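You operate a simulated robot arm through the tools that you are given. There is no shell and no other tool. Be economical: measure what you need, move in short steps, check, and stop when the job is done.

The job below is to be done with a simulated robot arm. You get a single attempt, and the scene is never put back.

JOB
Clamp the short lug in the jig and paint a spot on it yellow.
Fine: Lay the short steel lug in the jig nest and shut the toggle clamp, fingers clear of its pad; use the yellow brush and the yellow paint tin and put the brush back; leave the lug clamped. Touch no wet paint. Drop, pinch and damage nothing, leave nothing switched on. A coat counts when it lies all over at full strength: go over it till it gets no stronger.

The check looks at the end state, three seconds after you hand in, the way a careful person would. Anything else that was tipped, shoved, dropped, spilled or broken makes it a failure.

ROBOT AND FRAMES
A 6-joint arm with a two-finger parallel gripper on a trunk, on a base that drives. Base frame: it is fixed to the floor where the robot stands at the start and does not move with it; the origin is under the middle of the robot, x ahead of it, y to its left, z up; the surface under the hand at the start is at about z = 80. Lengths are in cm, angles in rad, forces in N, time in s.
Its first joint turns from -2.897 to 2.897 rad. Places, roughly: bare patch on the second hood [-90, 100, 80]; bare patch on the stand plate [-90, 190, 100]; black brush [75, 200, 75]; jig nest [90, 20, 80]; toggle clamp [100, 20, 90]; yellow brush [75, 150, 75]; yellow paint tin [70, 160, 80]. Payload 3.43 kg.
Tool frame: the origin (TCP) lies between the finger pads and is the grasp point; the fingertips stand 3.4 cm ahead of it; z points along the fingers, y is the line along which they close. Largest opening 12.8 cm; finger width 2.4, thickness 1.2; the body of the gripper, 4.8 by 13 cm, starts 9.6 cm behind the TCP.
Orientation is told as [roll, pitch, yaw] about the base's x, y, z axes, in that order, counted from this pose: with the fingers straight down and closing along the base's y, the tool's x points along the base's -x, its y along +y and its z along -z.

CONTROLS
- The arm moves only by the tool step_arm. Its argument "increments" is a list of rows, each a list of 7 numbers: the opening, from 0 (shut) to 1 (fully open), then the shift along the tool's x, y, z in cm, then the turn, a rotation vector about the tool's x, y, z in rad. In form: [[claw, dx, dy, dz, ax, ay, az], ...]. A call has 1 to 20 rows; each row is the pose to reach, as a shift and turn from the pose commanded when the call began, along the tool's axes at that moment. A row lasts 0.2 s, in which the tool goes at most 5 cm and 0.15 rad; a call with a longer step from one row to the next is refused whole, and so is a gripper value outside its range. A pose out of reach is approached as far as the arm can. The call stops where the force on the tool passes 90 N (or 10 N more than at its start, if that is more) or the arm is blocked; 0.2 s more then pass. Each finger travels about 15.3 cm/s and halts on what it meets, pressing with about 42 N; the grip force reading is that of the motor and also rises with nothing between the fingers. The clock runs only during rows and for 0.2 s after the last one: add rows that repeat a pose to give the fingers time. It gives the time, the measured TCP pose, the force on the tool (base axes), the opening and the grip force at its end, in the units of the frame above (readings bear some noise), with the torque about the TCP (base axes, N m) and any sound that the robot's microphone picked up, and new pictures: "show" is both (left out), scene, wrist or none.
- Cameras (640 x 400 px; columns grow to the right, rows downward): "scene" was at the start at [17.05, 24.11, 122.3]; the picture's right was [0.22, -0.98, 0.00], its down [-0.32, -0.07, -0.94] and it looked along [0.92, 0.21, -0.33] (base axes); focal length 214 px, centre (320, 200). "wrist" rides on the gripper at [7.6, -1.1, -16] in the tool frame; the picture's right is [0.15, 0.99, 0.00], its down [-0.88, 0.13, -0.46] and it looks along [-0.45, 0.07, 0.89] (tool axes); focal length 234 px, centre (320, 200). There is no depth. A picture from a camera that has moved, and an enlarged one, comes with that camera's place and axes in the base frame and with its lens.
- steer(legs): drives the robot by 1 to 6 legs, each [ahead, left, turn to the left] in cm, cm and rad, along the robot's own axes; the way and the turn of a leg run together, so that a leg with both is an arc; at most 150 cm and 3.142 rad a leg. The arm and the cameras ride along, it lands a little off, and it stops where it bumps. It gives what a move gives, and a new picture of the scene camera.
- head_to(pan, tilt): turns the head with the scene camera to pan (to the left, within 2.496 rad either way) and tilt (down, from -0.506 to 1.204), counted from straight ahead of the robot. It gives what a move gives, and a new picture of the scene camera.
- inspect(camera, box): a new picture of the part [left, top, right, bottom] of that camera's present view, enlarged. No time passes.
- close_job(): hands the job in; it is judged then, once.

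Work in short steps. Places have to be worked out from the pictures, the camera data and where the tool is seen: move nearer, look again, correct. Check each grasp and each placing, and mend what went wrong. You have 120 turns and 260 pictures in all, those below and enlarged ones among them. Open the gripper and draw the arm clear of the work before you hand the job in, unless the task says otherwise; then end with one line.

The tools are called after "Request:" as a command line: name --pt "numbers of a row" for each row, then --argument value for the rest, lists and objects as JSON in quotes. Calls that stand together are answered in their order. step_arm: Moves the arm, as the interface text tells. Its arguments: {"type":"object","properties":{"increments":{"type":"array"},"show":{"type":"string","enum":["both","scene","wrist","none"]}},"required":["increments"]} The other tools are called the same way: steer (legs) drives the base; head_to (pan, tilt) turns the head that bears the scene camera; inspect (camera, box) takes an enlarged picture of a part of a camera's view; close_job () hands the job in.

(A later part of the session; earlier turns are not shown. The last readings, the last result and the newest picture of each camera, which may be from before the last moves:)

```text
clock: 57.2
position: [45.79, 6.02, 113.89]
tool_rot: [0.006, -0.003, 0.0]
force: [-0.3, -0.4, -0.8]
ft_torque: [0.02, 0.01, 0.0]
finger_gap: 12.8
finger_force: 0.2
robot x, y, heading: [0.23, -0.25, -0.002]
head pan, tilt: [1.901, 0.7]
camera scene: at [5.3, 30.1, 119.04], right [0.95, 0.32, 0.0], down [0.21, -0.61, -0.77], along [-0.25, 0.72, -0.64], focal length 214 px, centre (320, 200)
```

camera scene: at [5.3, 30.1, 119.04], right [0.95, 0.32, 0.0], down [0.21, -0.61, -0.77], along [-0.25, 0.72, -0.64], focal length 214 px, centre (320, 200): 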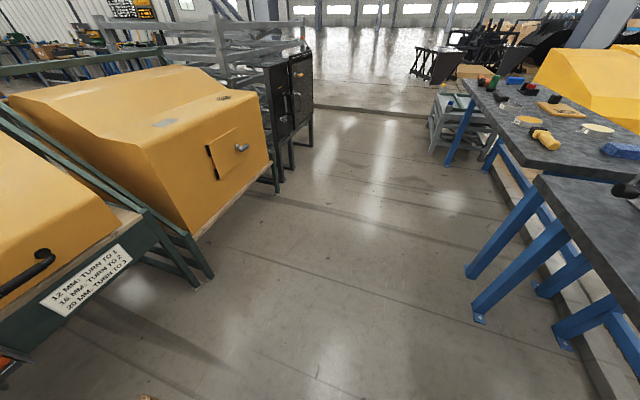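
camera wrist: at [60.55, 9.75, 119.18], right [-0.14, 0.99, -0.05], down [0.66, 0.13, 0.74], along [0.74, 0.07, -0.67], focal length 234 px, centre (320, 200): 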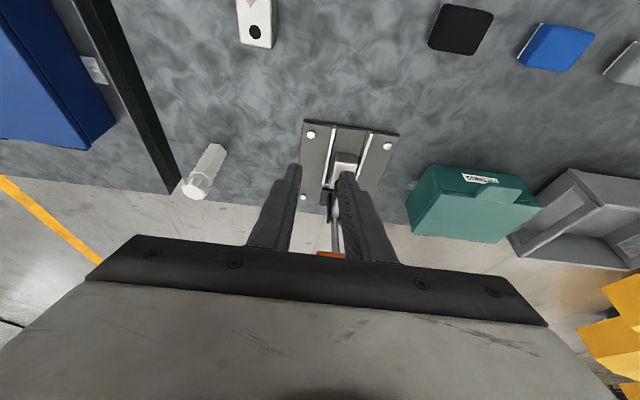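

The aisle is clear (bench feet at x≈-84, tables beyond x≈52). I drive 147 cm left and turn the head to the front.

Request:
steer --legs '[[0, 80, 0], [0, 67, 0]]'

Request:
head_to --pan 0.0 --tilt 0.6

```text
clock: 64.8
position: [48.24, 153.73, 114.02]
tool_rot: [0.005, -0.003, -0.02]
force: [-0.5, 0.9, -0.1]
ft_torque: [0.0, -0.03, 0.0]
finger_gap: 12.79
finger_force: 0.2
robot x, y, heading: [2.21, 148.8, -0.021]
head pan, tilt: [1.901, 0.7]
camera scene: at [8.12, 178.67, 119.03], right [0.95, 0.3, 0.0], down [0.2, -0.61, -0.77], along [-0.23, 0.73, -0.64], focal length 214 px, centre (320, 200)
```

scene: 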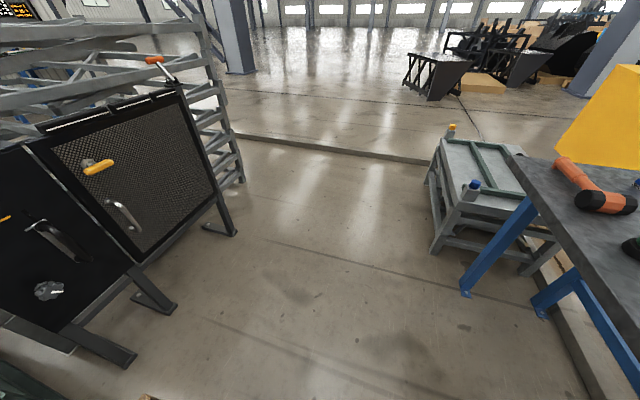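

```text
clock: 66.7
position: [48.1, 153.76, 114.05]
tool_rot: [0.006, -0.003, -0.021]
force: [0.1, -1.1, 0.8]
ft_torque: [0.02, 0.03, 0.0]
finger_gap: 12.84
finger_force: 0.1
robot x, y, heading: [2.39, 148.73, -0.02]
head pan, tilt: [0.0, 0.6]
camera scene: at [19.55, 170.41, 119.9], right [-0.02, -1.0, 0.0], down [-0.56, 0.01, -0.83], along [0.82, -0.02, -0.56], focal length 214 px, centre (320, 200)
```

scene: 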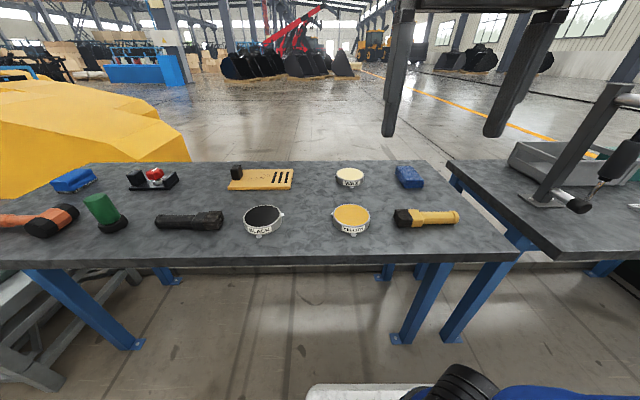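

Yellow tin and yellow brush are ahead. I enlarge them.

Request:
inspect --camera "scene" --box '[320, 190, 470, 250]'

Request:
inspect --camera "scene" --box '[130, 150, 330, 250]'

```text
4.27 times, centred on (395, 220) of scene
camera zoom: at [19.55, 170.41, 119.9], right [-0.02, -1.0, 0.0], down [-0.56, 0.01, -0.83], along [0.82, -0.02, -0.56], focal length 915 px, centre (0, 115)
```

zoom: 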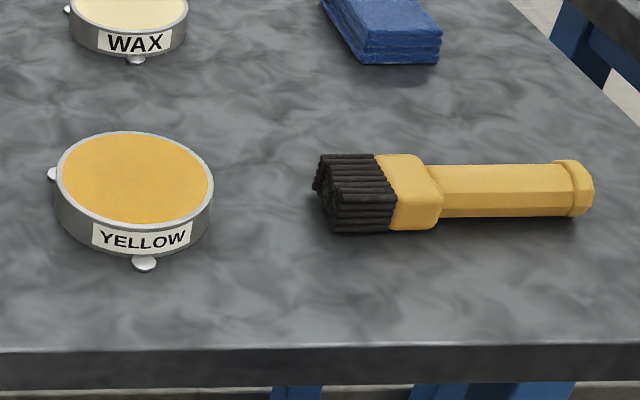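

```text
3.20 times, centred on (230, 200) of scene
camera zoom: at [19.55, 170.41, 119.9], right [-0.02, -1.0, 0.0], down [-0.56, 0.01, -0.83], along [0.82, -0.02, -0.56], focal length 686 px, centre (608, 200)
```

zoom: 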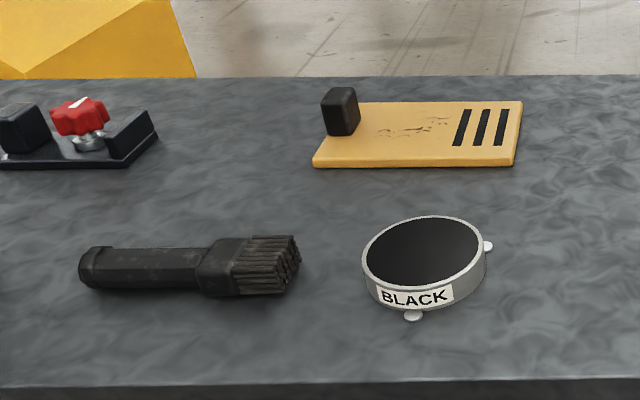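

The brush lies along y: bristles at y≈146, handle end at y≈125, x≈71.5. I will grip the handle with the fingers closing along x (yaw -1.57), so I move above it turning the hand.

Request:
step_arm --pt "1 -2 -2 0 0 0 0.14" --pt "1 -4 -4 1 0 0 0.28" --pt "1 -6 -6 2 0 0 0.42" --pt "1 -8 -8 3 0 0 0.56" --pt "1 -10 -10 4 0 0 0.7" --pt "1 -12 -12 5 0 0 0.84" --pt "1 -14 -14 6 0 0 0.98" --pt "1 -16 -16 7 0 0 1.12" --pt "1 -18 -18 8 0 0 1.26" --pt "1 -20 -19.5 9 0 0 1.4" --pt "1 -22 -20.3 10 0 0 1.54" --pt "1 -22 -20.3 10 0 0 1.55"

```text
clock: 69.3
position: [70.01, 133.06, 103.87]
tool_rot: [0.004, 0.003, -1.57]
force: [-0.9, 0.0, -0.9]
ft_torque: [0.0, 0.02, 0.02]
finger_gap: 12.8
finger_force: 0.2
robot x, y, heading: [2.34, 148.94, -0.022]
head pan, tilt: [0.0, 0.6]
camera scene: at [19.55, 170.41, 119.9], right [-0.02, -1.0, 0.0], down [-0.56, 0.01, -0.83], along [0.82, -0.02, -0.56], focal length 214 px, centre (320, 200)
camera wrist: at [68.7, 140.67, 120.03], right [0.99, 0.15, 0.0], down [0.13, -0.88, 0.45], along [0.07, -0.45, -0.89], focal length 234 px, centre (320, 200)
```

scene: 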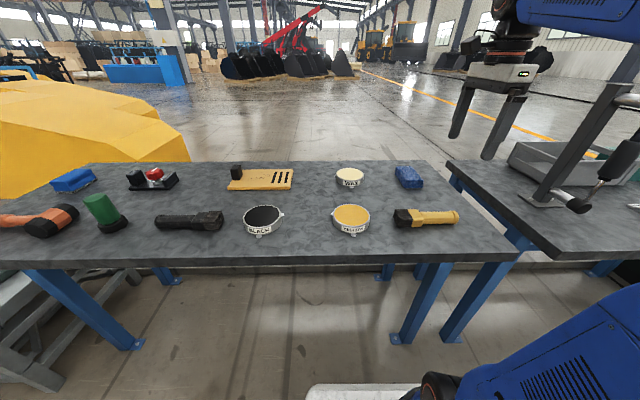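
wrist: 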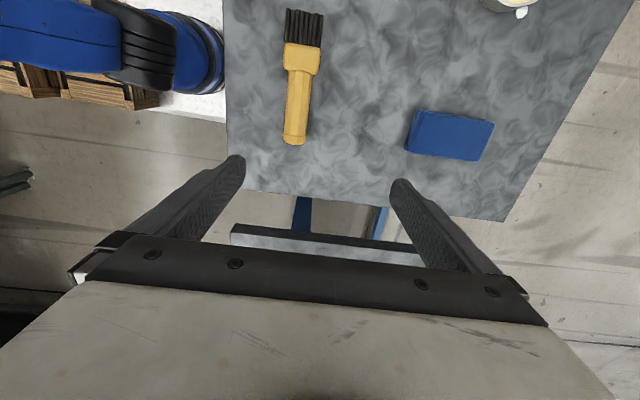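

The wrist view places the brush at x≈65.7, from y≈131.8 (handle end) to 148.1 (bristle tip), on a table at about z=80. I come over the middle of the handle and partway down.

Request:
step_arm --pt "1 1.2 -1.5 4 0 0 0" --pt "1 2.4 -3 8 0 0 0" --pt "1 3.4 -4.3 12 0 0 0" --pt "1 3.4 -4.3 15.5 0 0 0" --pt "1 3.4 -4.3 15.5 0 0 0"

Request:
inspect --camera "scene" --box '[360, 150, 500, 250]'

```text
clock: 70.5
position: [65.47, 136.36, 88.53]
tool_rot: [0.004, 0.006, -1.571]
force: [0.4, -0.4, 0.8]
ft_torque: [0.03, -0.03, 0.0]
finger_gap: 12.8
finger_force: 0.1
robot x, y, heading: [2.34, 148.64, -0.021]
head pan, tilt: [0.0, 0.6]
camera scene: at [19.55, 170.4, 119.9], right [-0.02, -1.0, 0.0], down [-0.56, 0.01, -0.83], along [0.82, -0.02, -0.56], focal length 214 px, centre (320, 200)
camera wrist: at [64.38, 144.07, 104.6], right [0.99, 0.15, 0.0], down [0.13, -0.88, 0.45], along [0.07, -0.45, -0.89], focal length 234 px, centre (320, 200)
```

scene: 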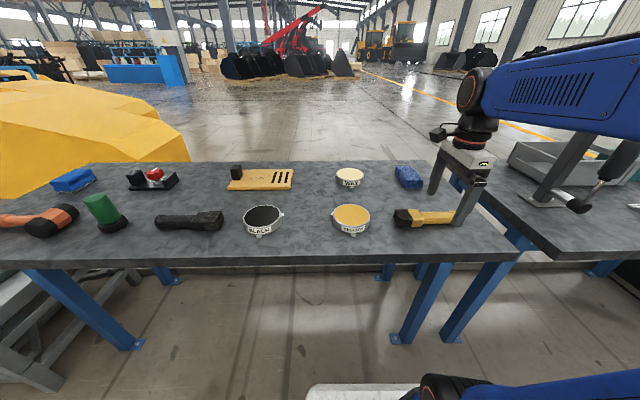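
wrist: 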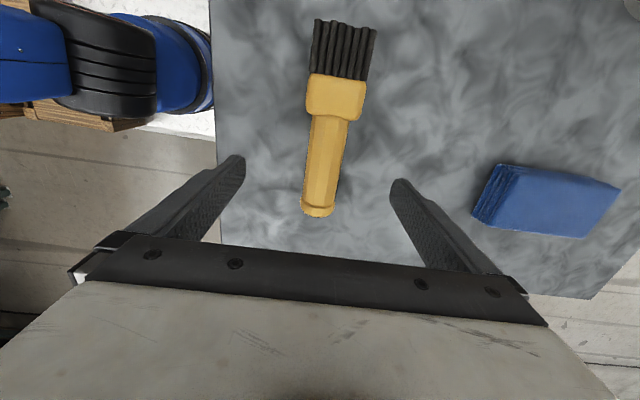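

```text
4.00 times, centred on (430, 200) of scene
camera zoom: at [19.55, 170.4, 119.9], right [-0.02, -1.0, 0.0], down [-0.56, 0.01, -0.83], along [0.82, -0.02, -0.56], focal length 858 px, centre (-120, 200)
```

zoom: 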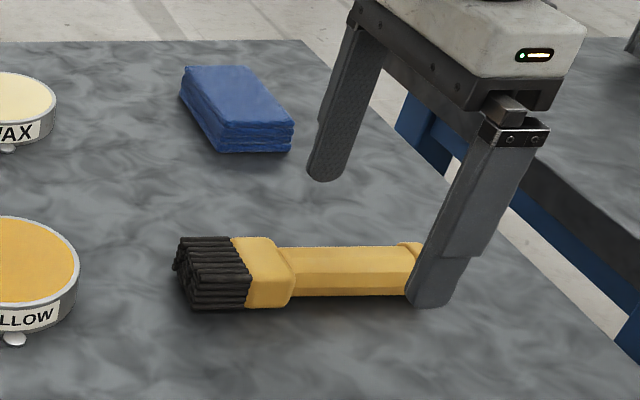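

The fingers straddle the handle. I lower to near the table and watch the force.

Request:
step_arm --pt "1 0 0.3 2 0 0 0" --pt "1 0 0.3 3.4 0 0 0" --pt "1 0 0.3 4.0 0 0 0" --pt "1 0 0.3 4.3 0 0 0" --show "wrist"

Request:
inspect --camera "scene" --box '[390, 150, 500, 250]'

```text
clock: 71.5
position: [65.94, 136.52, 84.21]
tool_rot: [0.003, 0.005, -1.57]
force: [0.4, 0.0, 0.6]
ft_torque: [0.0, 0.0, -0.02]
finger_gap: 12.79
finger_force: 0.1
robot x, y, heading: [1.96, 148.58, -0.022]
head pan, tilt: [0.0, 0.6]
camera wrist: at [64.69, 144.14, 100.27], right [0.99, 0.15, 0.0], down [0.13, -0.88, 0.45], along [0.07, -0.45, -0.89], focal length 234 px, centre (320, 200)
```

wrist: 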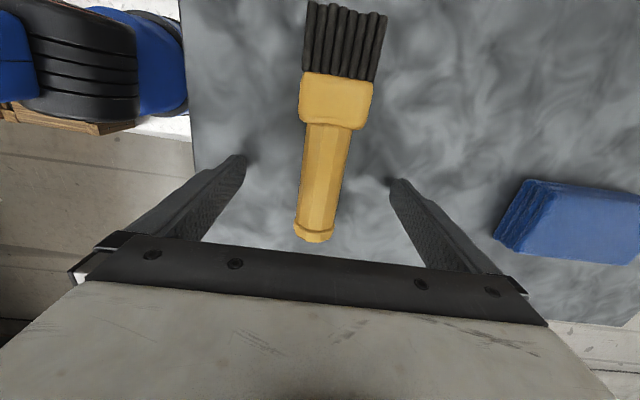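

```text
4.00 times, centred on (445, 200) of scene
camera zoom: at [19.55, 170.41, 119.9], right [-0.02, -1.0, 0.0], down [-0.56, 0.01, -0.83], along [0.82, -0.02, -0.56], focal length 858 px, centre (-180, 200)
```

zoom: 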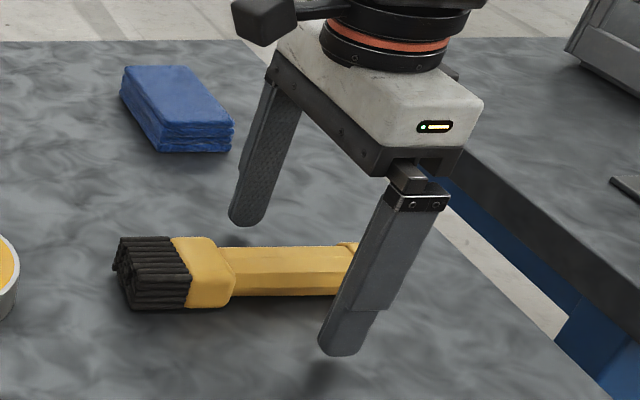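

The tips still hover over the table. I go slightly lower, then close.

Request:
step_arm --pt "1 0 0 0.2 0 0 0" --pt "1 0 0 0.4 0 0 0" --pt "1 0 0 0.6 0 0 0" --show "none"

Request:
step_arm --pt "0.6 0 0 0 0 0 0" --pt "0.3 0 0 0 0 0 0" --pt "0.1 0 0 0 0 0 0" --pt "0.1 0 0 0 0 0 0" --pt "0.1 0 0 0 0 0 0"

Request:
inspect --camera "scene" --box '[390, 150, 500, 250]'

```text
clock: 72.3
position: [65.88, 136.45, 83.52]
tool_rot: [0.002, 0.002, -1.571]
force: [0.3, -0.1, 0.7]
ft_torque: [-0.02, -0.01, -0.01]
finger_gap: 12.79
finger_force: 0.1
robot x, y, heading: [2.33, 148.75, -0.02]
head pan, tilt: [0.0, 0.6]
```

```text
clock: 73.5
position: [65.78, 136.52, 83.53]
tool_rot: [0.004, 0.005, -1.57]
force: [0.5, -1.1, -0.4]
ft_torque: [0.01, 0.01, 0.02]
finger_gap: 3.43
finger_force: 42.4
robot x, y, heading: [2.49, 148.95, -0.023]
head pan, tilt: [0.0, 0.6]
camera scene: at [19.55, 170.4, 119.9], right [-0.02, -1.0, 0.0], down [-0.56, 0.01, -0.83], along [0.82, -0.02, -0.56], focal length 214 px, centre (320, 200)
camera wrist: at [64.65, 144.17, 99.68], right [0.99, 0.15, 0.0], down [0.13, -0.88, 0.45], along [0.07, -0.45, -0.89], focal length 234 px, centre (320, 200)
```

scene: 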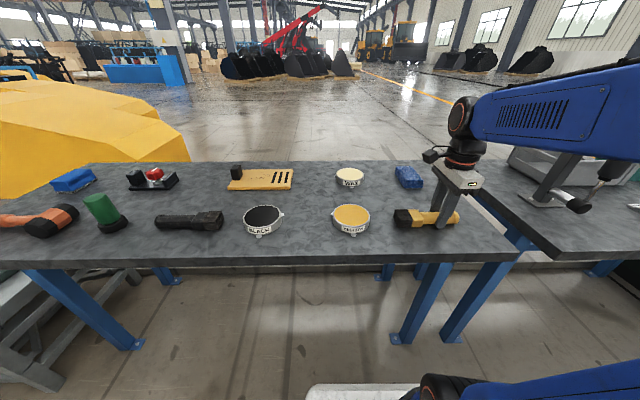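
wrist: 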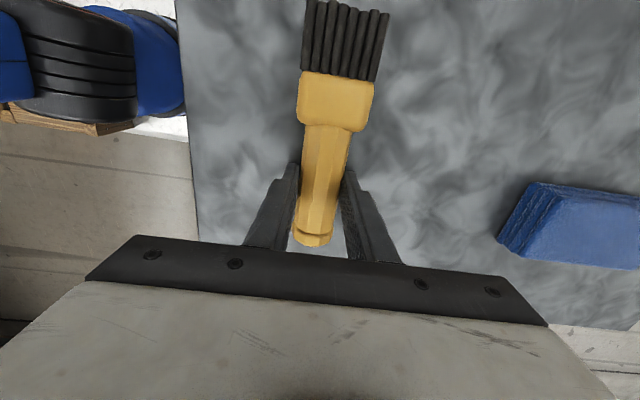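

```text
4.00 times, centred on (445, 200) of scene
camera zoom: at [19.55, 170.4, 119.9], right [-0.02, -1.0, 0.0], down [-0.56, 0.01, -0.83], along [0.82, -0.02, -0.56], focal length 858 px, centre (-180, 200)
```

zoom: 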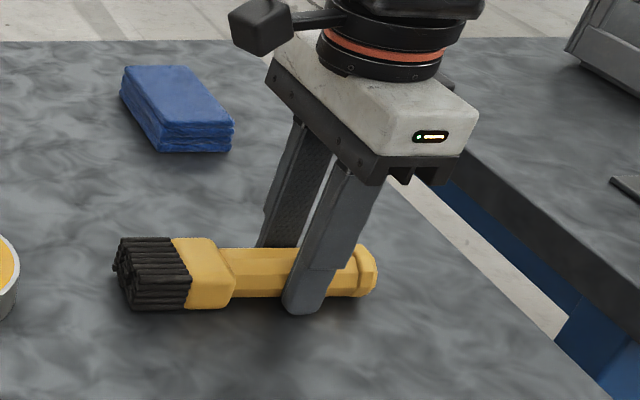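

The handle is held (gap 3.4). I lift straight up and check.

Request:
step_arm --pt "0.1 0 0 -3 0 0 0" --pt "0.1 0 0 -7 0 0 0" --pt "0.1 0 0 -11 0 0 0" --pt "0.1 0 0 -14 0 0 0" --pt "0.1 0 0 -14 0 0 0"

Request:
inspect --camera "scene" --box '[300, 120, 500, 250]'

```text
clock: 74.7
position: [65.96, 136.54, 97.72]
tool_rot: [0.004, 0.007, -1.571]
force: [0.4, -0.6, -0.3]
ft_torque: [-0.04, -0.01, 0.01]
finger_gap: 3.47
finger_force: 41.8
robot x, y, heading: [2.13, 148.82, -0.026]
head pan, tilt: [0.0, 0.6]
camera scene: at [19.55, 170.4, 119.9], right [-0.02, -1.0, 0.0], down [-0.56, 0.01, -0.83], along [0.82, -0.02, -0.56], focal length 214 px, centre (320, 200)
camera wrist: at [64.82, 144.21, 113.75], right [0.99, 0.15, 0.0], down [0.13, -0.88, 0.45], along [0.07, -0.45, -0.89], focal length 234 px, centre (320, 200)
```

scene: 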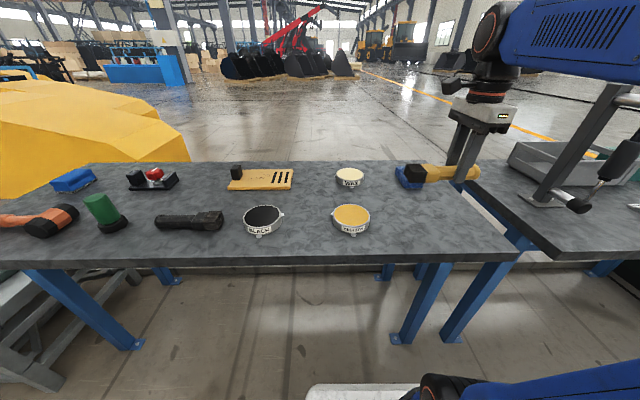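
wrist: 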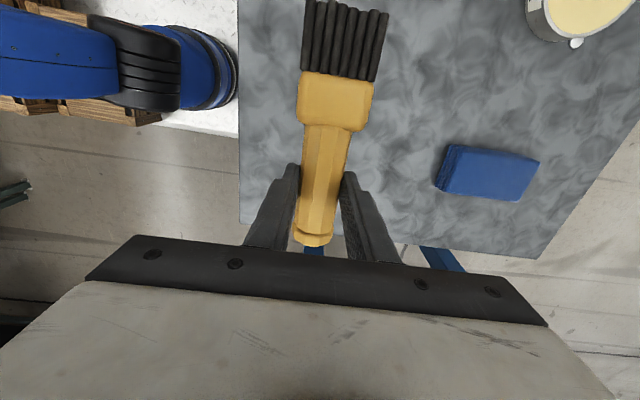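

```text
3.08 times, centred on (400, 185) of scene
camera zoom: at [19.55, 170.4, 119.9], right [-0.02, -1.0, 0.0], down [-0.56, 0.01, -0.83], along [0.82, -0.02, -0.56], focal length 660 px, centre (74, 246)
```

zoom: 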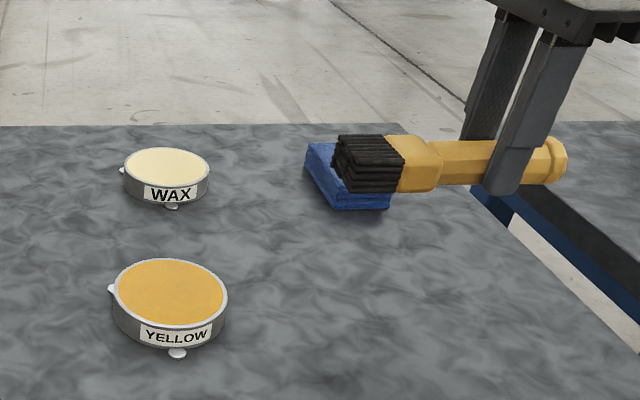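

The brush is level in the hand; the tip is about 11.9 cm along tool x. The yellow tin is at about (65.8,160.6), rim z≈83.3. I move over with the bristles tilted 0.5 rad down and hover.

Request:
step_arm --pt "0.1 3 0 0 0 -0.125 0" --pt "0.1 6 0 0 0 -0.25 0" --pt "0.1 9 0 0 0 -0.375 0" --pt "0.1 12 0 0 0 -0.5 0" --pt "0.1 14 0 0.7 0 -0.5 0" --pt "0.1 14 0 0.7 0 -0.5 0"

Request:
inspect --camera "scene" --box '[300, 120, 460, 250]'

```text
clock: 76.1
position: [65.81, 150.48, 96.58]
tool_rot: [0.005, -0.495, -1.573]
force: [1.3, -0.4, -1.6]
ft_torque: [-0.04, 0.01, -0.01]
finger_gap: 3.42
finger_force: 41.8
robot x, y, heading: [1.87, 148.75, -0.023]
head pan, tilt: [0.0, 0.6]
camera scene: at [19.55, 170.41, 119.89], right [-0.02, -1.0, 0.0], down [-0.56, 0.01, -0.83], along [0.82, -0.02, -0.57], focal length 214 px, centre (320, 200)
camera wrist: at [64.65, 164.87, 107.18], right [0.99, 0.13, -0.07], down [0.13, -0.56, 0.82], along [0.07, -0.82, -0.57], focal length 234 px, centre (320, 200)
```

scene: 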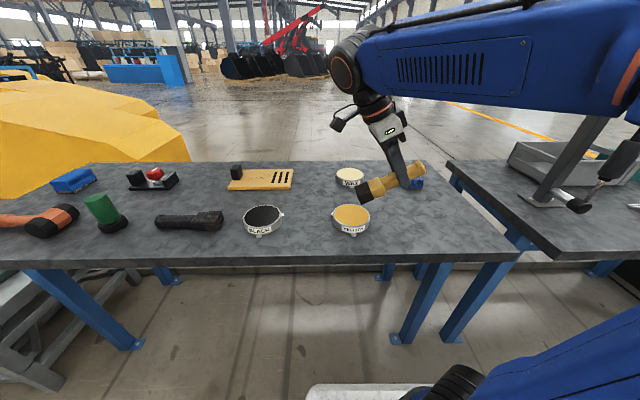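
wrist: 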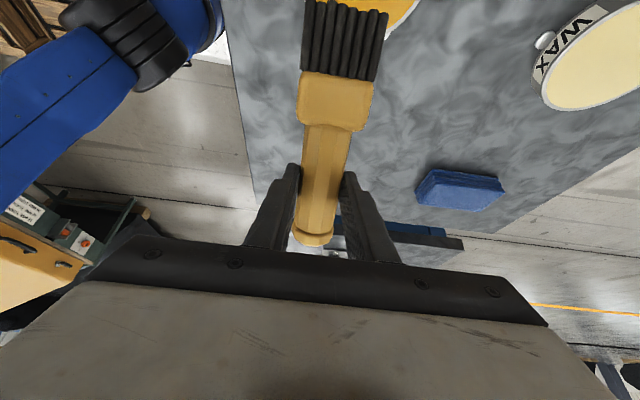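

```text
3.08 times, centred on (380, 185) of scene
camera zoom: at [19.55, 170.41, 119.89], right [-0.02, -1.0, 0.0], down [-0.56, 0.01, -0.83], along [0.82, -0.02, -0.57], focal length 660 px, centre (135, 246)
```

zoom: 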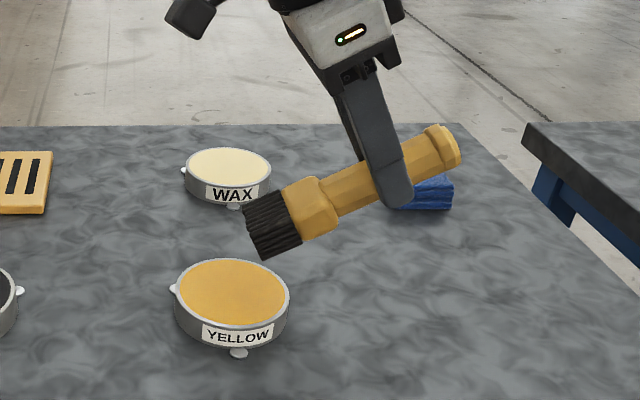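

The predicted tip matches the picture, but the wrist view suggests that the tin sits farther in +x than the brush. I enlarge it to correct.

Request:
inspect --camera "wrist" --box '[260, 0, 440, 100]'

```text
3.56 times, centred on (350, 50) of wrist
camera zoom: at [64.65, 164.87, 107.18], right [0.99, 0.13, -0.07], down [0.13, -0.56, 0.82], along [0.07, -0.82, -0.57], focal length 833 px, centre (213, 733)
```

zoom: 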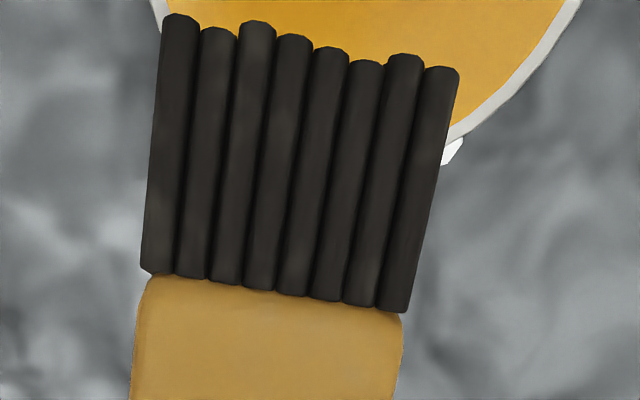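

The tin's centre comes out at about (66.7,161.1). I correct by +1.0 in x and +0.8 in y and lower the bristles into the paint.

Request:
step_arm --pt "0.1 0.7 1 -0.3 0 0 0" --pt "0.1 2.2 1 2.4 0 0 0" --pt "0.1 3.1 1 4 0 0 0" --pt "0.1 3.6 1 4.9 0 0 0" --pt "0.1 3.6 1 4.9 0 0 0"

Request:
inspect --camera "scene" --box '[310, 150, 440, 250]'

Request:
inspect --camera "wrist" --box '[260, 0, 440, 100]'

```text
clock: 77.3
position: [66.68, 151.36, 90.92]
tool_rot: [0.005, -0.495, -1.572]
force: [0.3, -6.4, 16.7]
ft_torque: [0.9, -0.07, -0.06]
finger_gap: 3.44
finger_force: 42.3
robot x, y, heading: [2.37, 148.85, -0.019]
head pan, tilt: [0.0, 0.6]
camera scene: at [19.52, 170.37, 119.91], right [-0.02, -1.0, 0.0], down [-0.56, 0.01, -0.83], along [0.83, -0.02, -0.56], focal length 214 px, centre (320, 200)
camera wrist: at [65.51, 165.67, 101.43], right [0.99, 0.13, -0.06], down [0.13, -0.56, 0.82], along [0.07, -0.82, -0.57], focal length 234 px, centre (320, 200)
```

scene: 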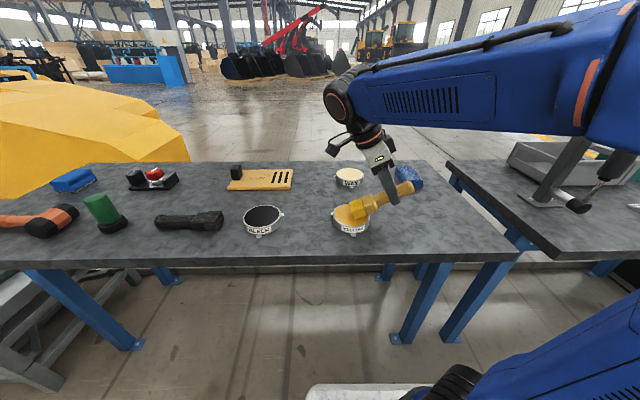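
wrist: 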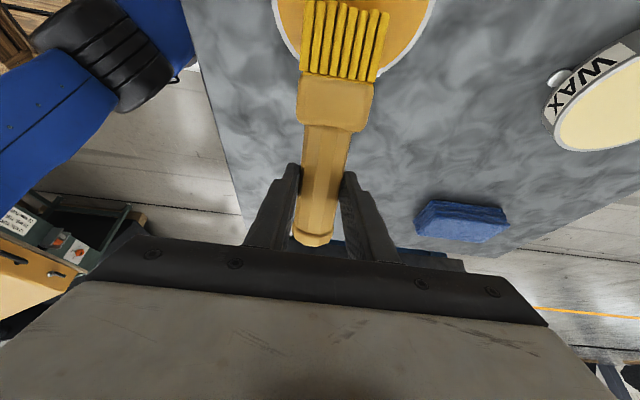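

```text
4.00 times, centred on (375, 200) of scene
camera zoom: at [19.52, 170.37, 119.91], right [-0.02, -1.0, 0.0], down [-0.56, 0.01, -0.83], along [0.83, -0.02, -0.56], focal length 858 px, centre (100, 200)
```

zoom: 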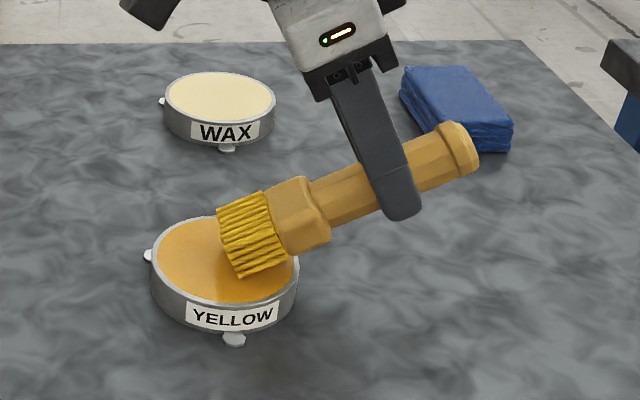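

```text
3.56 times, centred on (350, 50) of wrist
camera zoom: at [65.51, 165.67, 101.43], right [0.99, 0.13, -0.06], down [0.13, -0.56, 0.82], along [0.07, -0.82, -0.57], focal length 833 px, centre (213, 733)
```

zoom: 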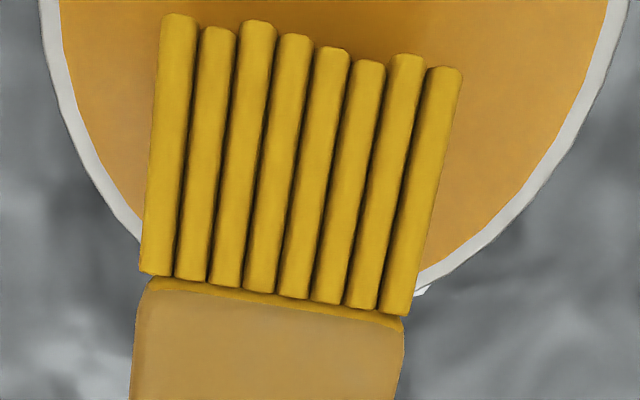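

The bristles are fully yellow and just touching the paint (17 N). I lift straight up and draw in for driving.

Request:
step_arm --pt "0.1 -1.4 0 -2.6 0 0 0" --pt "0.1 -3.4 0 -6.1 0 0 0" --pt "0.1 -5.3 -1 -9.6 0 0 0" --pt "0.1 -7.2 -4 -13.2 0 0 0" --pt "0.1 -9.1 -7 -16.7 0 0 0" --pt "0.1 -10 -11 -18.4 0 0 0" --pt "0.1 -10 -14.5 -18.4 0 0 0" --pt "0.1 -10 -18 -18.4 0 0 0" --pt "0.1 -10 -18 -18.4 0 0 0"

Request:
inspect --camera "scene" --box '[310, 150, 440, 250]'

```text
refused: row 4 steps farther than a row can; nothing moved
```

```text
4.00 times, centred on (375, 200) of scene
camera zoom: at [19.52, 170.37, 119.91], right [-0.02, -1.0, 0.0], down [-0.56, 0.01, -0.83], along [0.83, -0.02, -0.56], focal length 858 px, centre (100, 200)
```

zoom: 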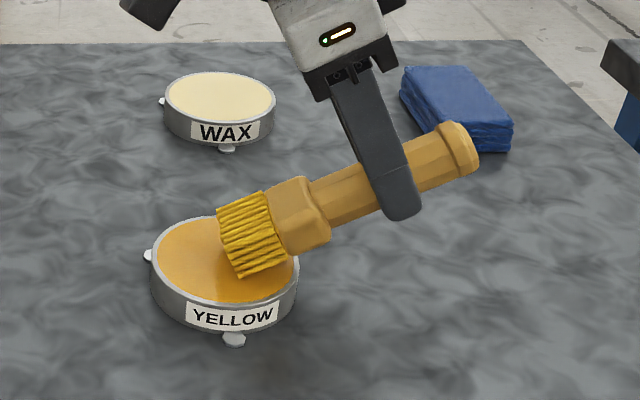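

Refused for one long row; I resend it with finer rows.

Request:
step_arm --pt "0.1 -1.4 0 -2.6 0 0 0" --pt "0.1 -3.4 0 -6.1 0 0 0" --pt "0.1 -5.3 0 -9.6 0 0 0" --pt "0.1 -6.8 -2 -12.6 0 0 0" --pt "0.1 -8.2 -4.5 -15.3 0 0 0" --pt "0.1 -9.5 -8 -17.6 0 0 0" --pt "0.1 -10 -11.5 -18.4 0 0 0" --pt "0.1 -10 -15 -18.4 0 0 0" --pt "0.1 -10 -18 -18.4 0 0 0" --pt "0.1 -10 -18 -18.4 0 0 0"

Request:
inspect --camera "scene" --box '[310, 150, 440, 250]'

```text
clock: 79.5
position: [54.28, 149.03, 105.21]
tool_rot: [0.007, -0.493, -1.573]
force: [-0.1, 0.2, -0.9]
ft_torque: [-0.02, 0.02, 0.0]
finger_gap: 3.44
finger_force: 42.0
out of reach, approached as far as the arm can: row 6, 7, 8, 9, 10
robot x, y, heading: [2.42, 148.59, -0.026]
head pan, tilt: [0.0, 0.6]
camera scene: at [19.55, 170.41, 119.9], right [-0.02, -1.0, 0.0], down [-0.56, 0.01, -0.83], along [0.82, -0.02, -0.56], focal length 214 px, centre (320, 200)
camera wrist: at [53.06, 163.28, 115.87], right [0.99, 0.13, -0.06], down [0.13, -0.56, 0.82], along [0.07, -0.82, -0.57], focal length 234 px, centre (320, 200)
```

scene: 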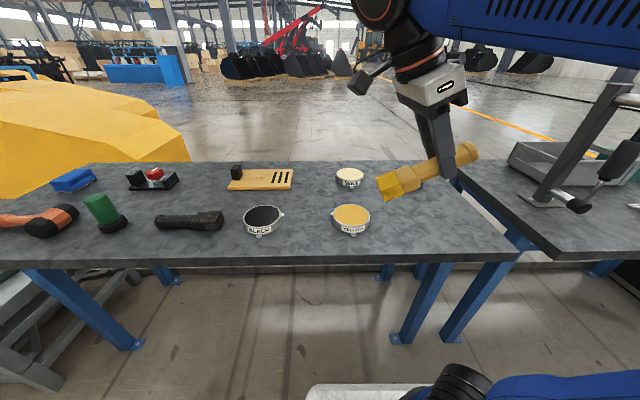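
wrist: 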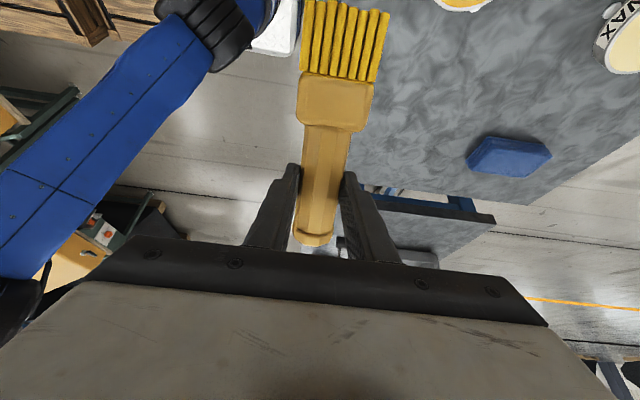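

```text
4.00 times, centred on (375, 200) of scene
camera zoom: at [19.55, 170.41, 119.9], right [-0.02, -1.0, 0.0], down [-0.56, 0.01, -0.83], along [0.82, -0.02, -0.56], focal length 858 px, centre (100, 200)
```

zoom: 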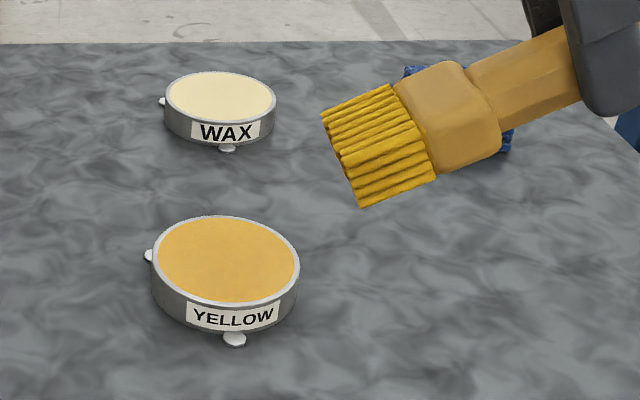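

The brush is loaded and the tin has not moved. I back off 10 cm, drive right to about y=45 (clear of the damper post at x≈68), then come forward again.

Request:
steer --legs '[[-10, 0, 0.022], [0, -104, 0], [8, 0, 0]]'

```text
clock: 86.2
position: [52.39, 47.22, 105.25]
tool_rot: [0.007, -0.493, -1.552]
force: [-0.4, -0.2, -1.4]
ft_torque: [0.01, -0.02, 0.01]
finger_gap: 3.42
finger_force: 42.3
robot x, y, heading: [0.36, 45.94, 0.003]
head pan, tilt: [0.0, 0.6]
camera scene: at [17.22, 67.95, 119.89], right [0.0, -1.0, 0.0], down [-0.56, 0.0, -0.83], along [0.83, 0.0, -0.56], focal length 214 px, centre (320, 200)
```

scene: 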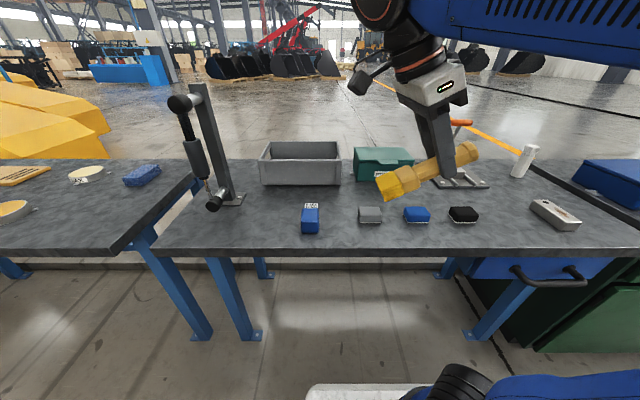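

I arrive at y≈46. Now I move to a hover short of the jig, turning the brush to point diagonally (yaw -2.36), so that the hand stays on the robot's side of the clamp.

Request:
step_arm --pt "0.1 -3 2.16 1.75 0.032 0 0.0585" --pt "0.1 -6 4.32 3.5 0.064 0 0.117" --pt "0.1 -9 6.5 5.25 0.096 0 0.1755" --pt "0.1 -12 8.6 7 0.128 0 0.234" --pt "0.1 -15 10.8 8.75 0.16 0 0.2925" --pt "0.1 -18 13 10.5 0.192 0 0.351" --pt "0.1 -21 15.1 12.2 0.223 0 0.4095" --pt "0.1 -24 17.3 14 0.255 0 0.468" --pt "0.1 -27 19.4 15.7 0.287 0 0.5265" --pt "0.1 -30 21.6 17.5 0.319 0 0.585" --pt "0.1 -33 23.8 19.2 0.351 0 0.6435" --pt "0.1 -35.9 25.9 20.9 0.383 0 0.702" --pt "0.1 -35.9 25.9 20.9 0.383 0 0.702"

Request:
head_to --pan -0.5 --tilt 0.55

```text
clock: 89.0
position: [79.06, 6.52, 104.1]
tool_rot: [0.0, -0.49, -2.349]
force: [-0.8, 0.4, -0.6]
ft_torque: [-0.03, -0.01, -0.01]
finger_gap: 3.44
finger_force: 42.2
robot x, y, heading: [0.26, 45.97, 0.002]
head pan, tilt: [0.0, 0.6]
camera scene: at [17.23, 67.94, 119.9], right [0.0, -1.0, 0.0], down [-0.57, 0.0, -0.82], along [0.82, 0.0, -0.57], focal length 214 px, centre (320, 200)
camera wrist: at [88.26, 17.45, 114.65], right [0.79, -0.6, -0.07], down [-0.3, -0.49, 0.82], along [-0.53, -0.63, -0.57], focal length 234 px, centre (320, 200)
```

scene: 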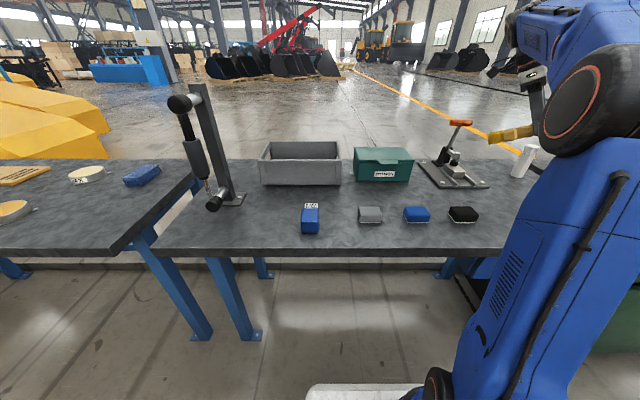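
wrist: 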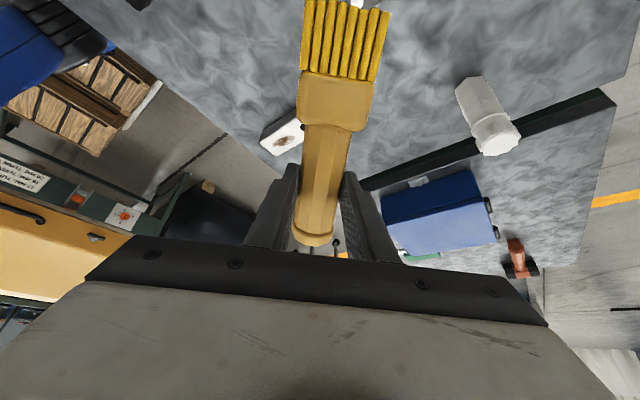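

```text
clock: 90.0
position: [79.06, 6.49, 104.17]
tool_rot: [0.0, -0.49, -2.349]
force: [-0.6, -0.4, -0.5]
ft_torque: [-0.02, 0.0, 0.01]
finger_gap: 3.46
finger_force: 42.3
robot x, y, heading: [0.25, 46.03, -0.001]
head pan, tilt: [-0.499, 0.55]
camera scene: at [16.28, 63.65, 120.35], right [-0.48, -0.88, 0.0], down [-0.46, 0.25, -0.85], along [0.75, -0.41, -0.52], focal length 214 px, centre (320, 200)
```

scene: 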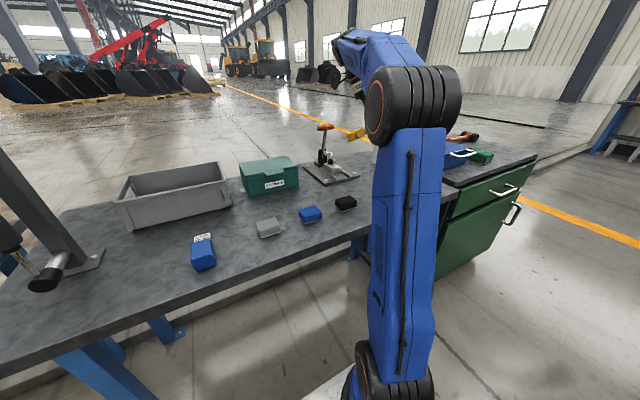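

The reach works and the jig is in view. I enlarge it to check the lug's place from the robot's new position.

Request:
inspect --camera "scene" --box '[295, 110, 375, 190]'

```text
5.00 times, centred on (335, 150) of scene
camera zoom: at [16.28, 63.65, 120.35], right [-0.48, -0.88, 0.0], down [-0.46, 0.25, -0.85], along [0.75, -0.41, -0.52], focal length 1072 px, centre (245, 450)
```

zoom: 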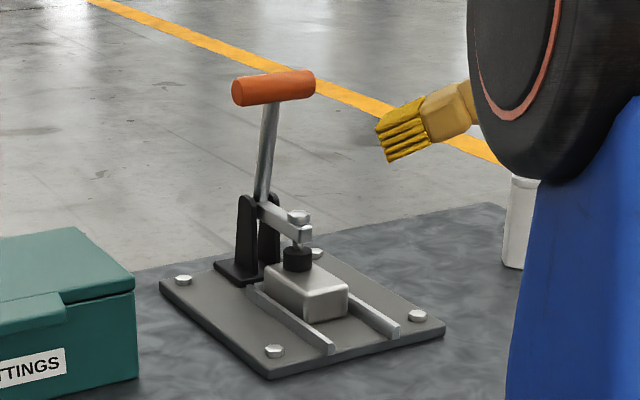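

My frame still agrees within about 0.4 cm. A yaw nearer to -π would keep the bristles' corner off the pad, so I turn another 0.5 rad and move above the lug's near half.

Request:
step_arm --pt "0.1 1.5 -1.4 0.2 0.06 0 0.11" --pt "0.1 3 -2.7 0.4 0.12 0 0.22" --pt "0.1 4.5 -4.1 0.7 0.18 0 0.33" --pt "0.1 5.9 -5.5 0.9 0.24 0 0.44" --pt "0.1 5.9 -5.5 0.9 0.24 0 0.44"

Request:
inspect --camera "scene" --box '[295, 110, 375, 190]'

```text
clock: 91.2
position: [78.17, 13.41, 99.58]
tool_rot: [-0.002, -0.486, -2.849]
force: [0.3, 0.2, -0.9]
ft_torque: [0.0, 0.03, 0.05]
finger_gap: 3.44
finger_force: 41.9
out of reach, approached as far as the arm can: row 4, 5
robot x, y, heading: [0.59, 45.77, -0.001]
head pan, tilt: [-0.499, 0.55]
camera scene: at [16.27, 63.64, 120.35], right [-0.48, -0.88, 0.0], down [-0.46, 0.25, -0.85], along [0.75, -0.41, -0.52], focal length 214 px, centre (320, 200)
camera wrist: at [91.56, 18.8, 110.3], right [0.41, -0.91, -0.07], down [-0.5, -0.29, 0.82], along [-0.76, -0.3, -0.58], focal length 234 px, centre (320, 200)
```

scene: 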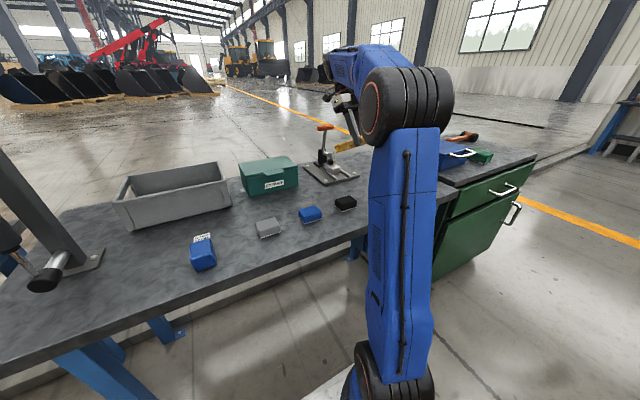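
wrist: 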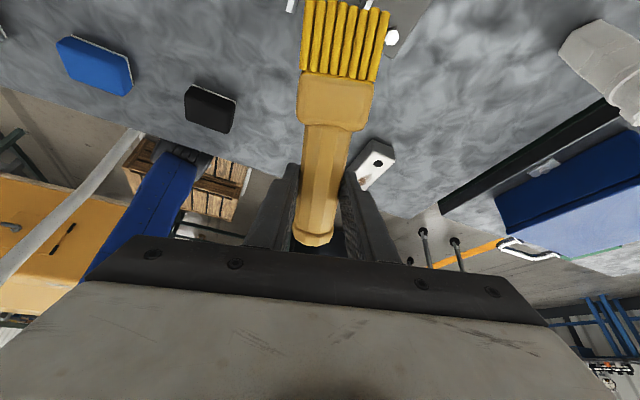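

```text
5.00 times, centred on (335, 150) of scene
camera zoom: at [16.27, 63.64, 120.35], right [-0.48, -0.88, 0.0], down [-0.46, 0.25, -0.85], along [0.75, -0.41, -0.52], focal length 1072 px, centre (245, 450)
```

zoom: 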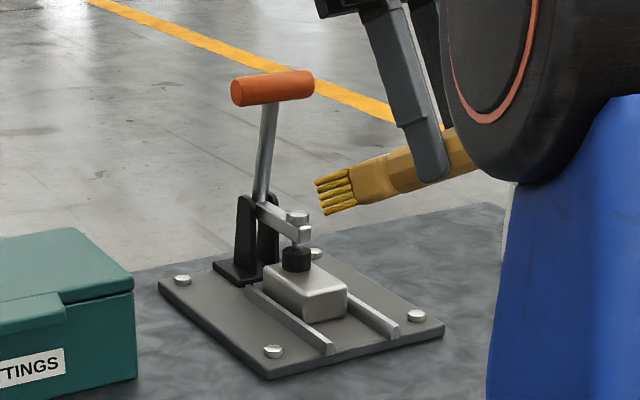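

The pose is reached, but near its limit, and at this tilt the wrist camera would come near the T handle. I flatten the tilt to 0.3 rad and come to 5 cm above the lug's near half.

Request:
step_arm --pt "0.1 0.6 0 0.7 0 0.1 0" --pt "0.1 1.5 0.1 1.8 0 0.19 0" --pt "0.1 2.6 0.1 3.15 0 0.19 0" --pt "0.1 2.6 0.1 3.15 0 0.19 0"

Request:
inspect --camera "scene" --box '[295, 110, 375, 190]'

```text
clock: 92.2
position: [79.02, 13.75, 95.62]
tool_rot: [-0.004, -0.303, -2.848]
force: [0.3, 0.0, -2.0]
ft_torque: [0.02, 0.03, -0.02]
finger_gap: 3.45
finger_force: 42.1
robot x, y, heading: [0.1, 46.2, -0.001]
head pan, tilt: [-0.499, 0.55]
camera scene: at [16.28, 63.64, 120.35], right [-0.48, -0.88, 0.0], down [-0.46, 0.25, -0.85], along [0.75, -0.41, -0.52], focal length 214 px, centre (320, 200)
camera wrist: at [90.31, 18.3, 108.63], right [0.42, -0.91, -0.05], down [-0.64, -0.33, 0.7], along [-0.65, -0.26, -0.72], focal length 234 px, centre (320, 200)
```

scene: 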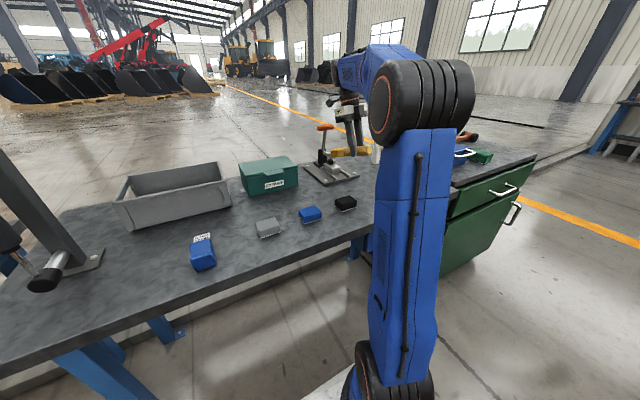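
wrist: 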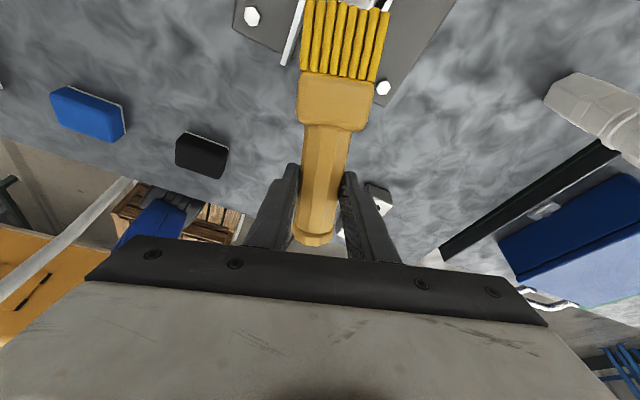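

```text
5.00 times, centred on (335, 150) of scene
camera zoom: at [16.28, 63.64, 120.35], right [-0.48, -0.88, 0.0], down [-0.46, 0.25, -0.85], along [0.75, -0.41, -0.52], focal length 1072 px, centre (245, 450)
```

zoom: 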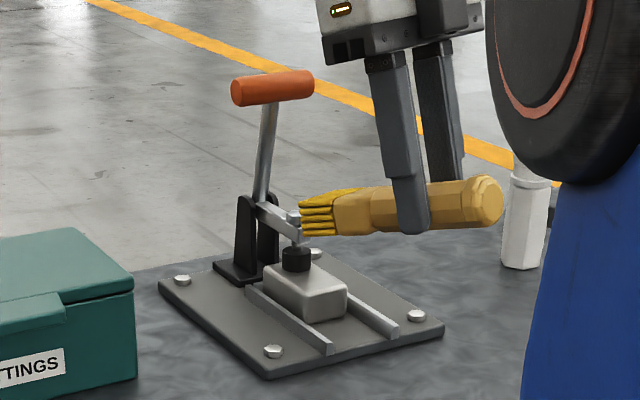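

The bristle end is where I compute it, about 6 cm over the lug's near half and clear of the pad. I lower most of the way and check.

Request:
step_arm --pt "0.1 0.6 0.3 1.9 0 0 0" --pt "0.1 1.0 0.3 3.2 0 0 0" --pt "0.1 1.28 0.3 4.1 0 0 0" --pt "0.1 1.28 0.3 4.1 0 0 0" --show "none"

Request:
inspect --camera "scene" --box '[305, 135, 365, 185]'

Request:
inspect --camera "wrist" --box '[240, 0, 440, 120]'

```text
clock: 93.2
position: [79.07, 13.45, 91.26]
tool_rot: [-0.006, -0.304, -2.846]
force: [-0.3, 0.2, -0.8]
ft_torque: [-0.02, 0.01, 0.0]
finger_gap: 3.44
finger_force: 42.5
robot x, y, heading: [0.41, 45.87, 0.001]
head pan, tilt: [-0.499, 0.55]
```

```text
8.00 times, centred on (335, 160) of scene
camera zoom: at [16.27, 63.64, 120.35], right [-0.48, -0.88, 0.0], down [-0.46, 0.25, -0.85], along [0.75, -0.41, -0.52], focal length 1716 px, centre (200, 520)
```

zoom: 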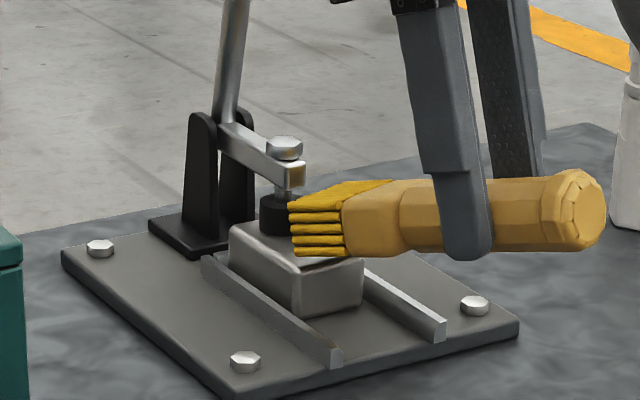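

```text
3.20 times, centred on (340, 60) of wrist
camera zoom: at [90.34, 18.04, 104.31], right [0.42, -0.91, -0.05], down [-0.64, -0.33, 0.7], along [-0.65, -0.26, -0.72], focal length 749 px, centre (256, 648)
```

zoom: 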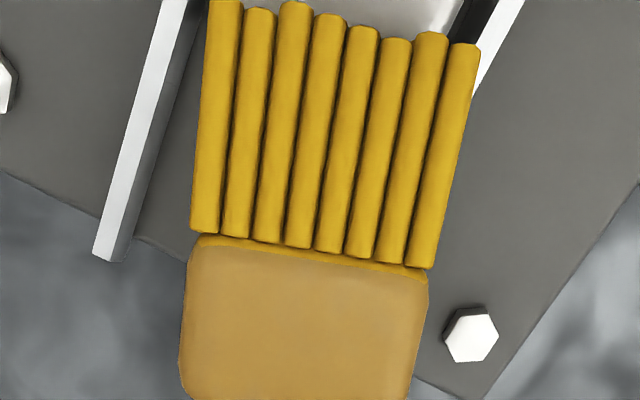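

The bristles are just above the lug's near end. I lower in small steps to touch.

Request:
step_arm --pt "0.1 0.09 0 0.29 0 0 0" --pt "0.1 0.15 0 0.48 0 0 0" --pt "0.1 0.21 0 0.67 0 0 0" --show "none"

Request:
inspect --camera "scene" --box '[305, 135, 365, 185]'

```text
clock: 94.0
position: [79.16, 13.42, 90.72]
tool_rot: [-0.001, -0.3, -2.848]
force: [-1.0, 0.5, 12.1]
ft_torque: [0.35, -1.12, 0.07]
finger_gap: 3.42
finger_force: 42.0
robot x, y, heading: [0.08, 46.02, 0.001]
head pan, tilt: [-0.499, 0.55]
```

```text
8.00 times, centred on (335, 160) of scene
camera zoom: at [16.23, 63.66, 120.35], right [-0.48, -0.88, 0.0], down [-0.46, 0.25, -0.85], along [0.75, -0.41, -0.52], focal length 1716 px, centre (200, 520)
```

zoom: 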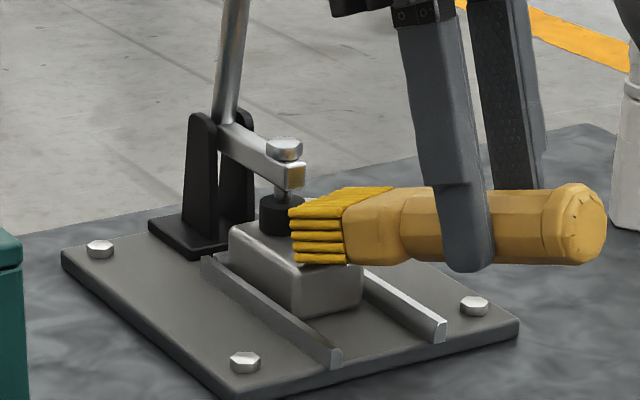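

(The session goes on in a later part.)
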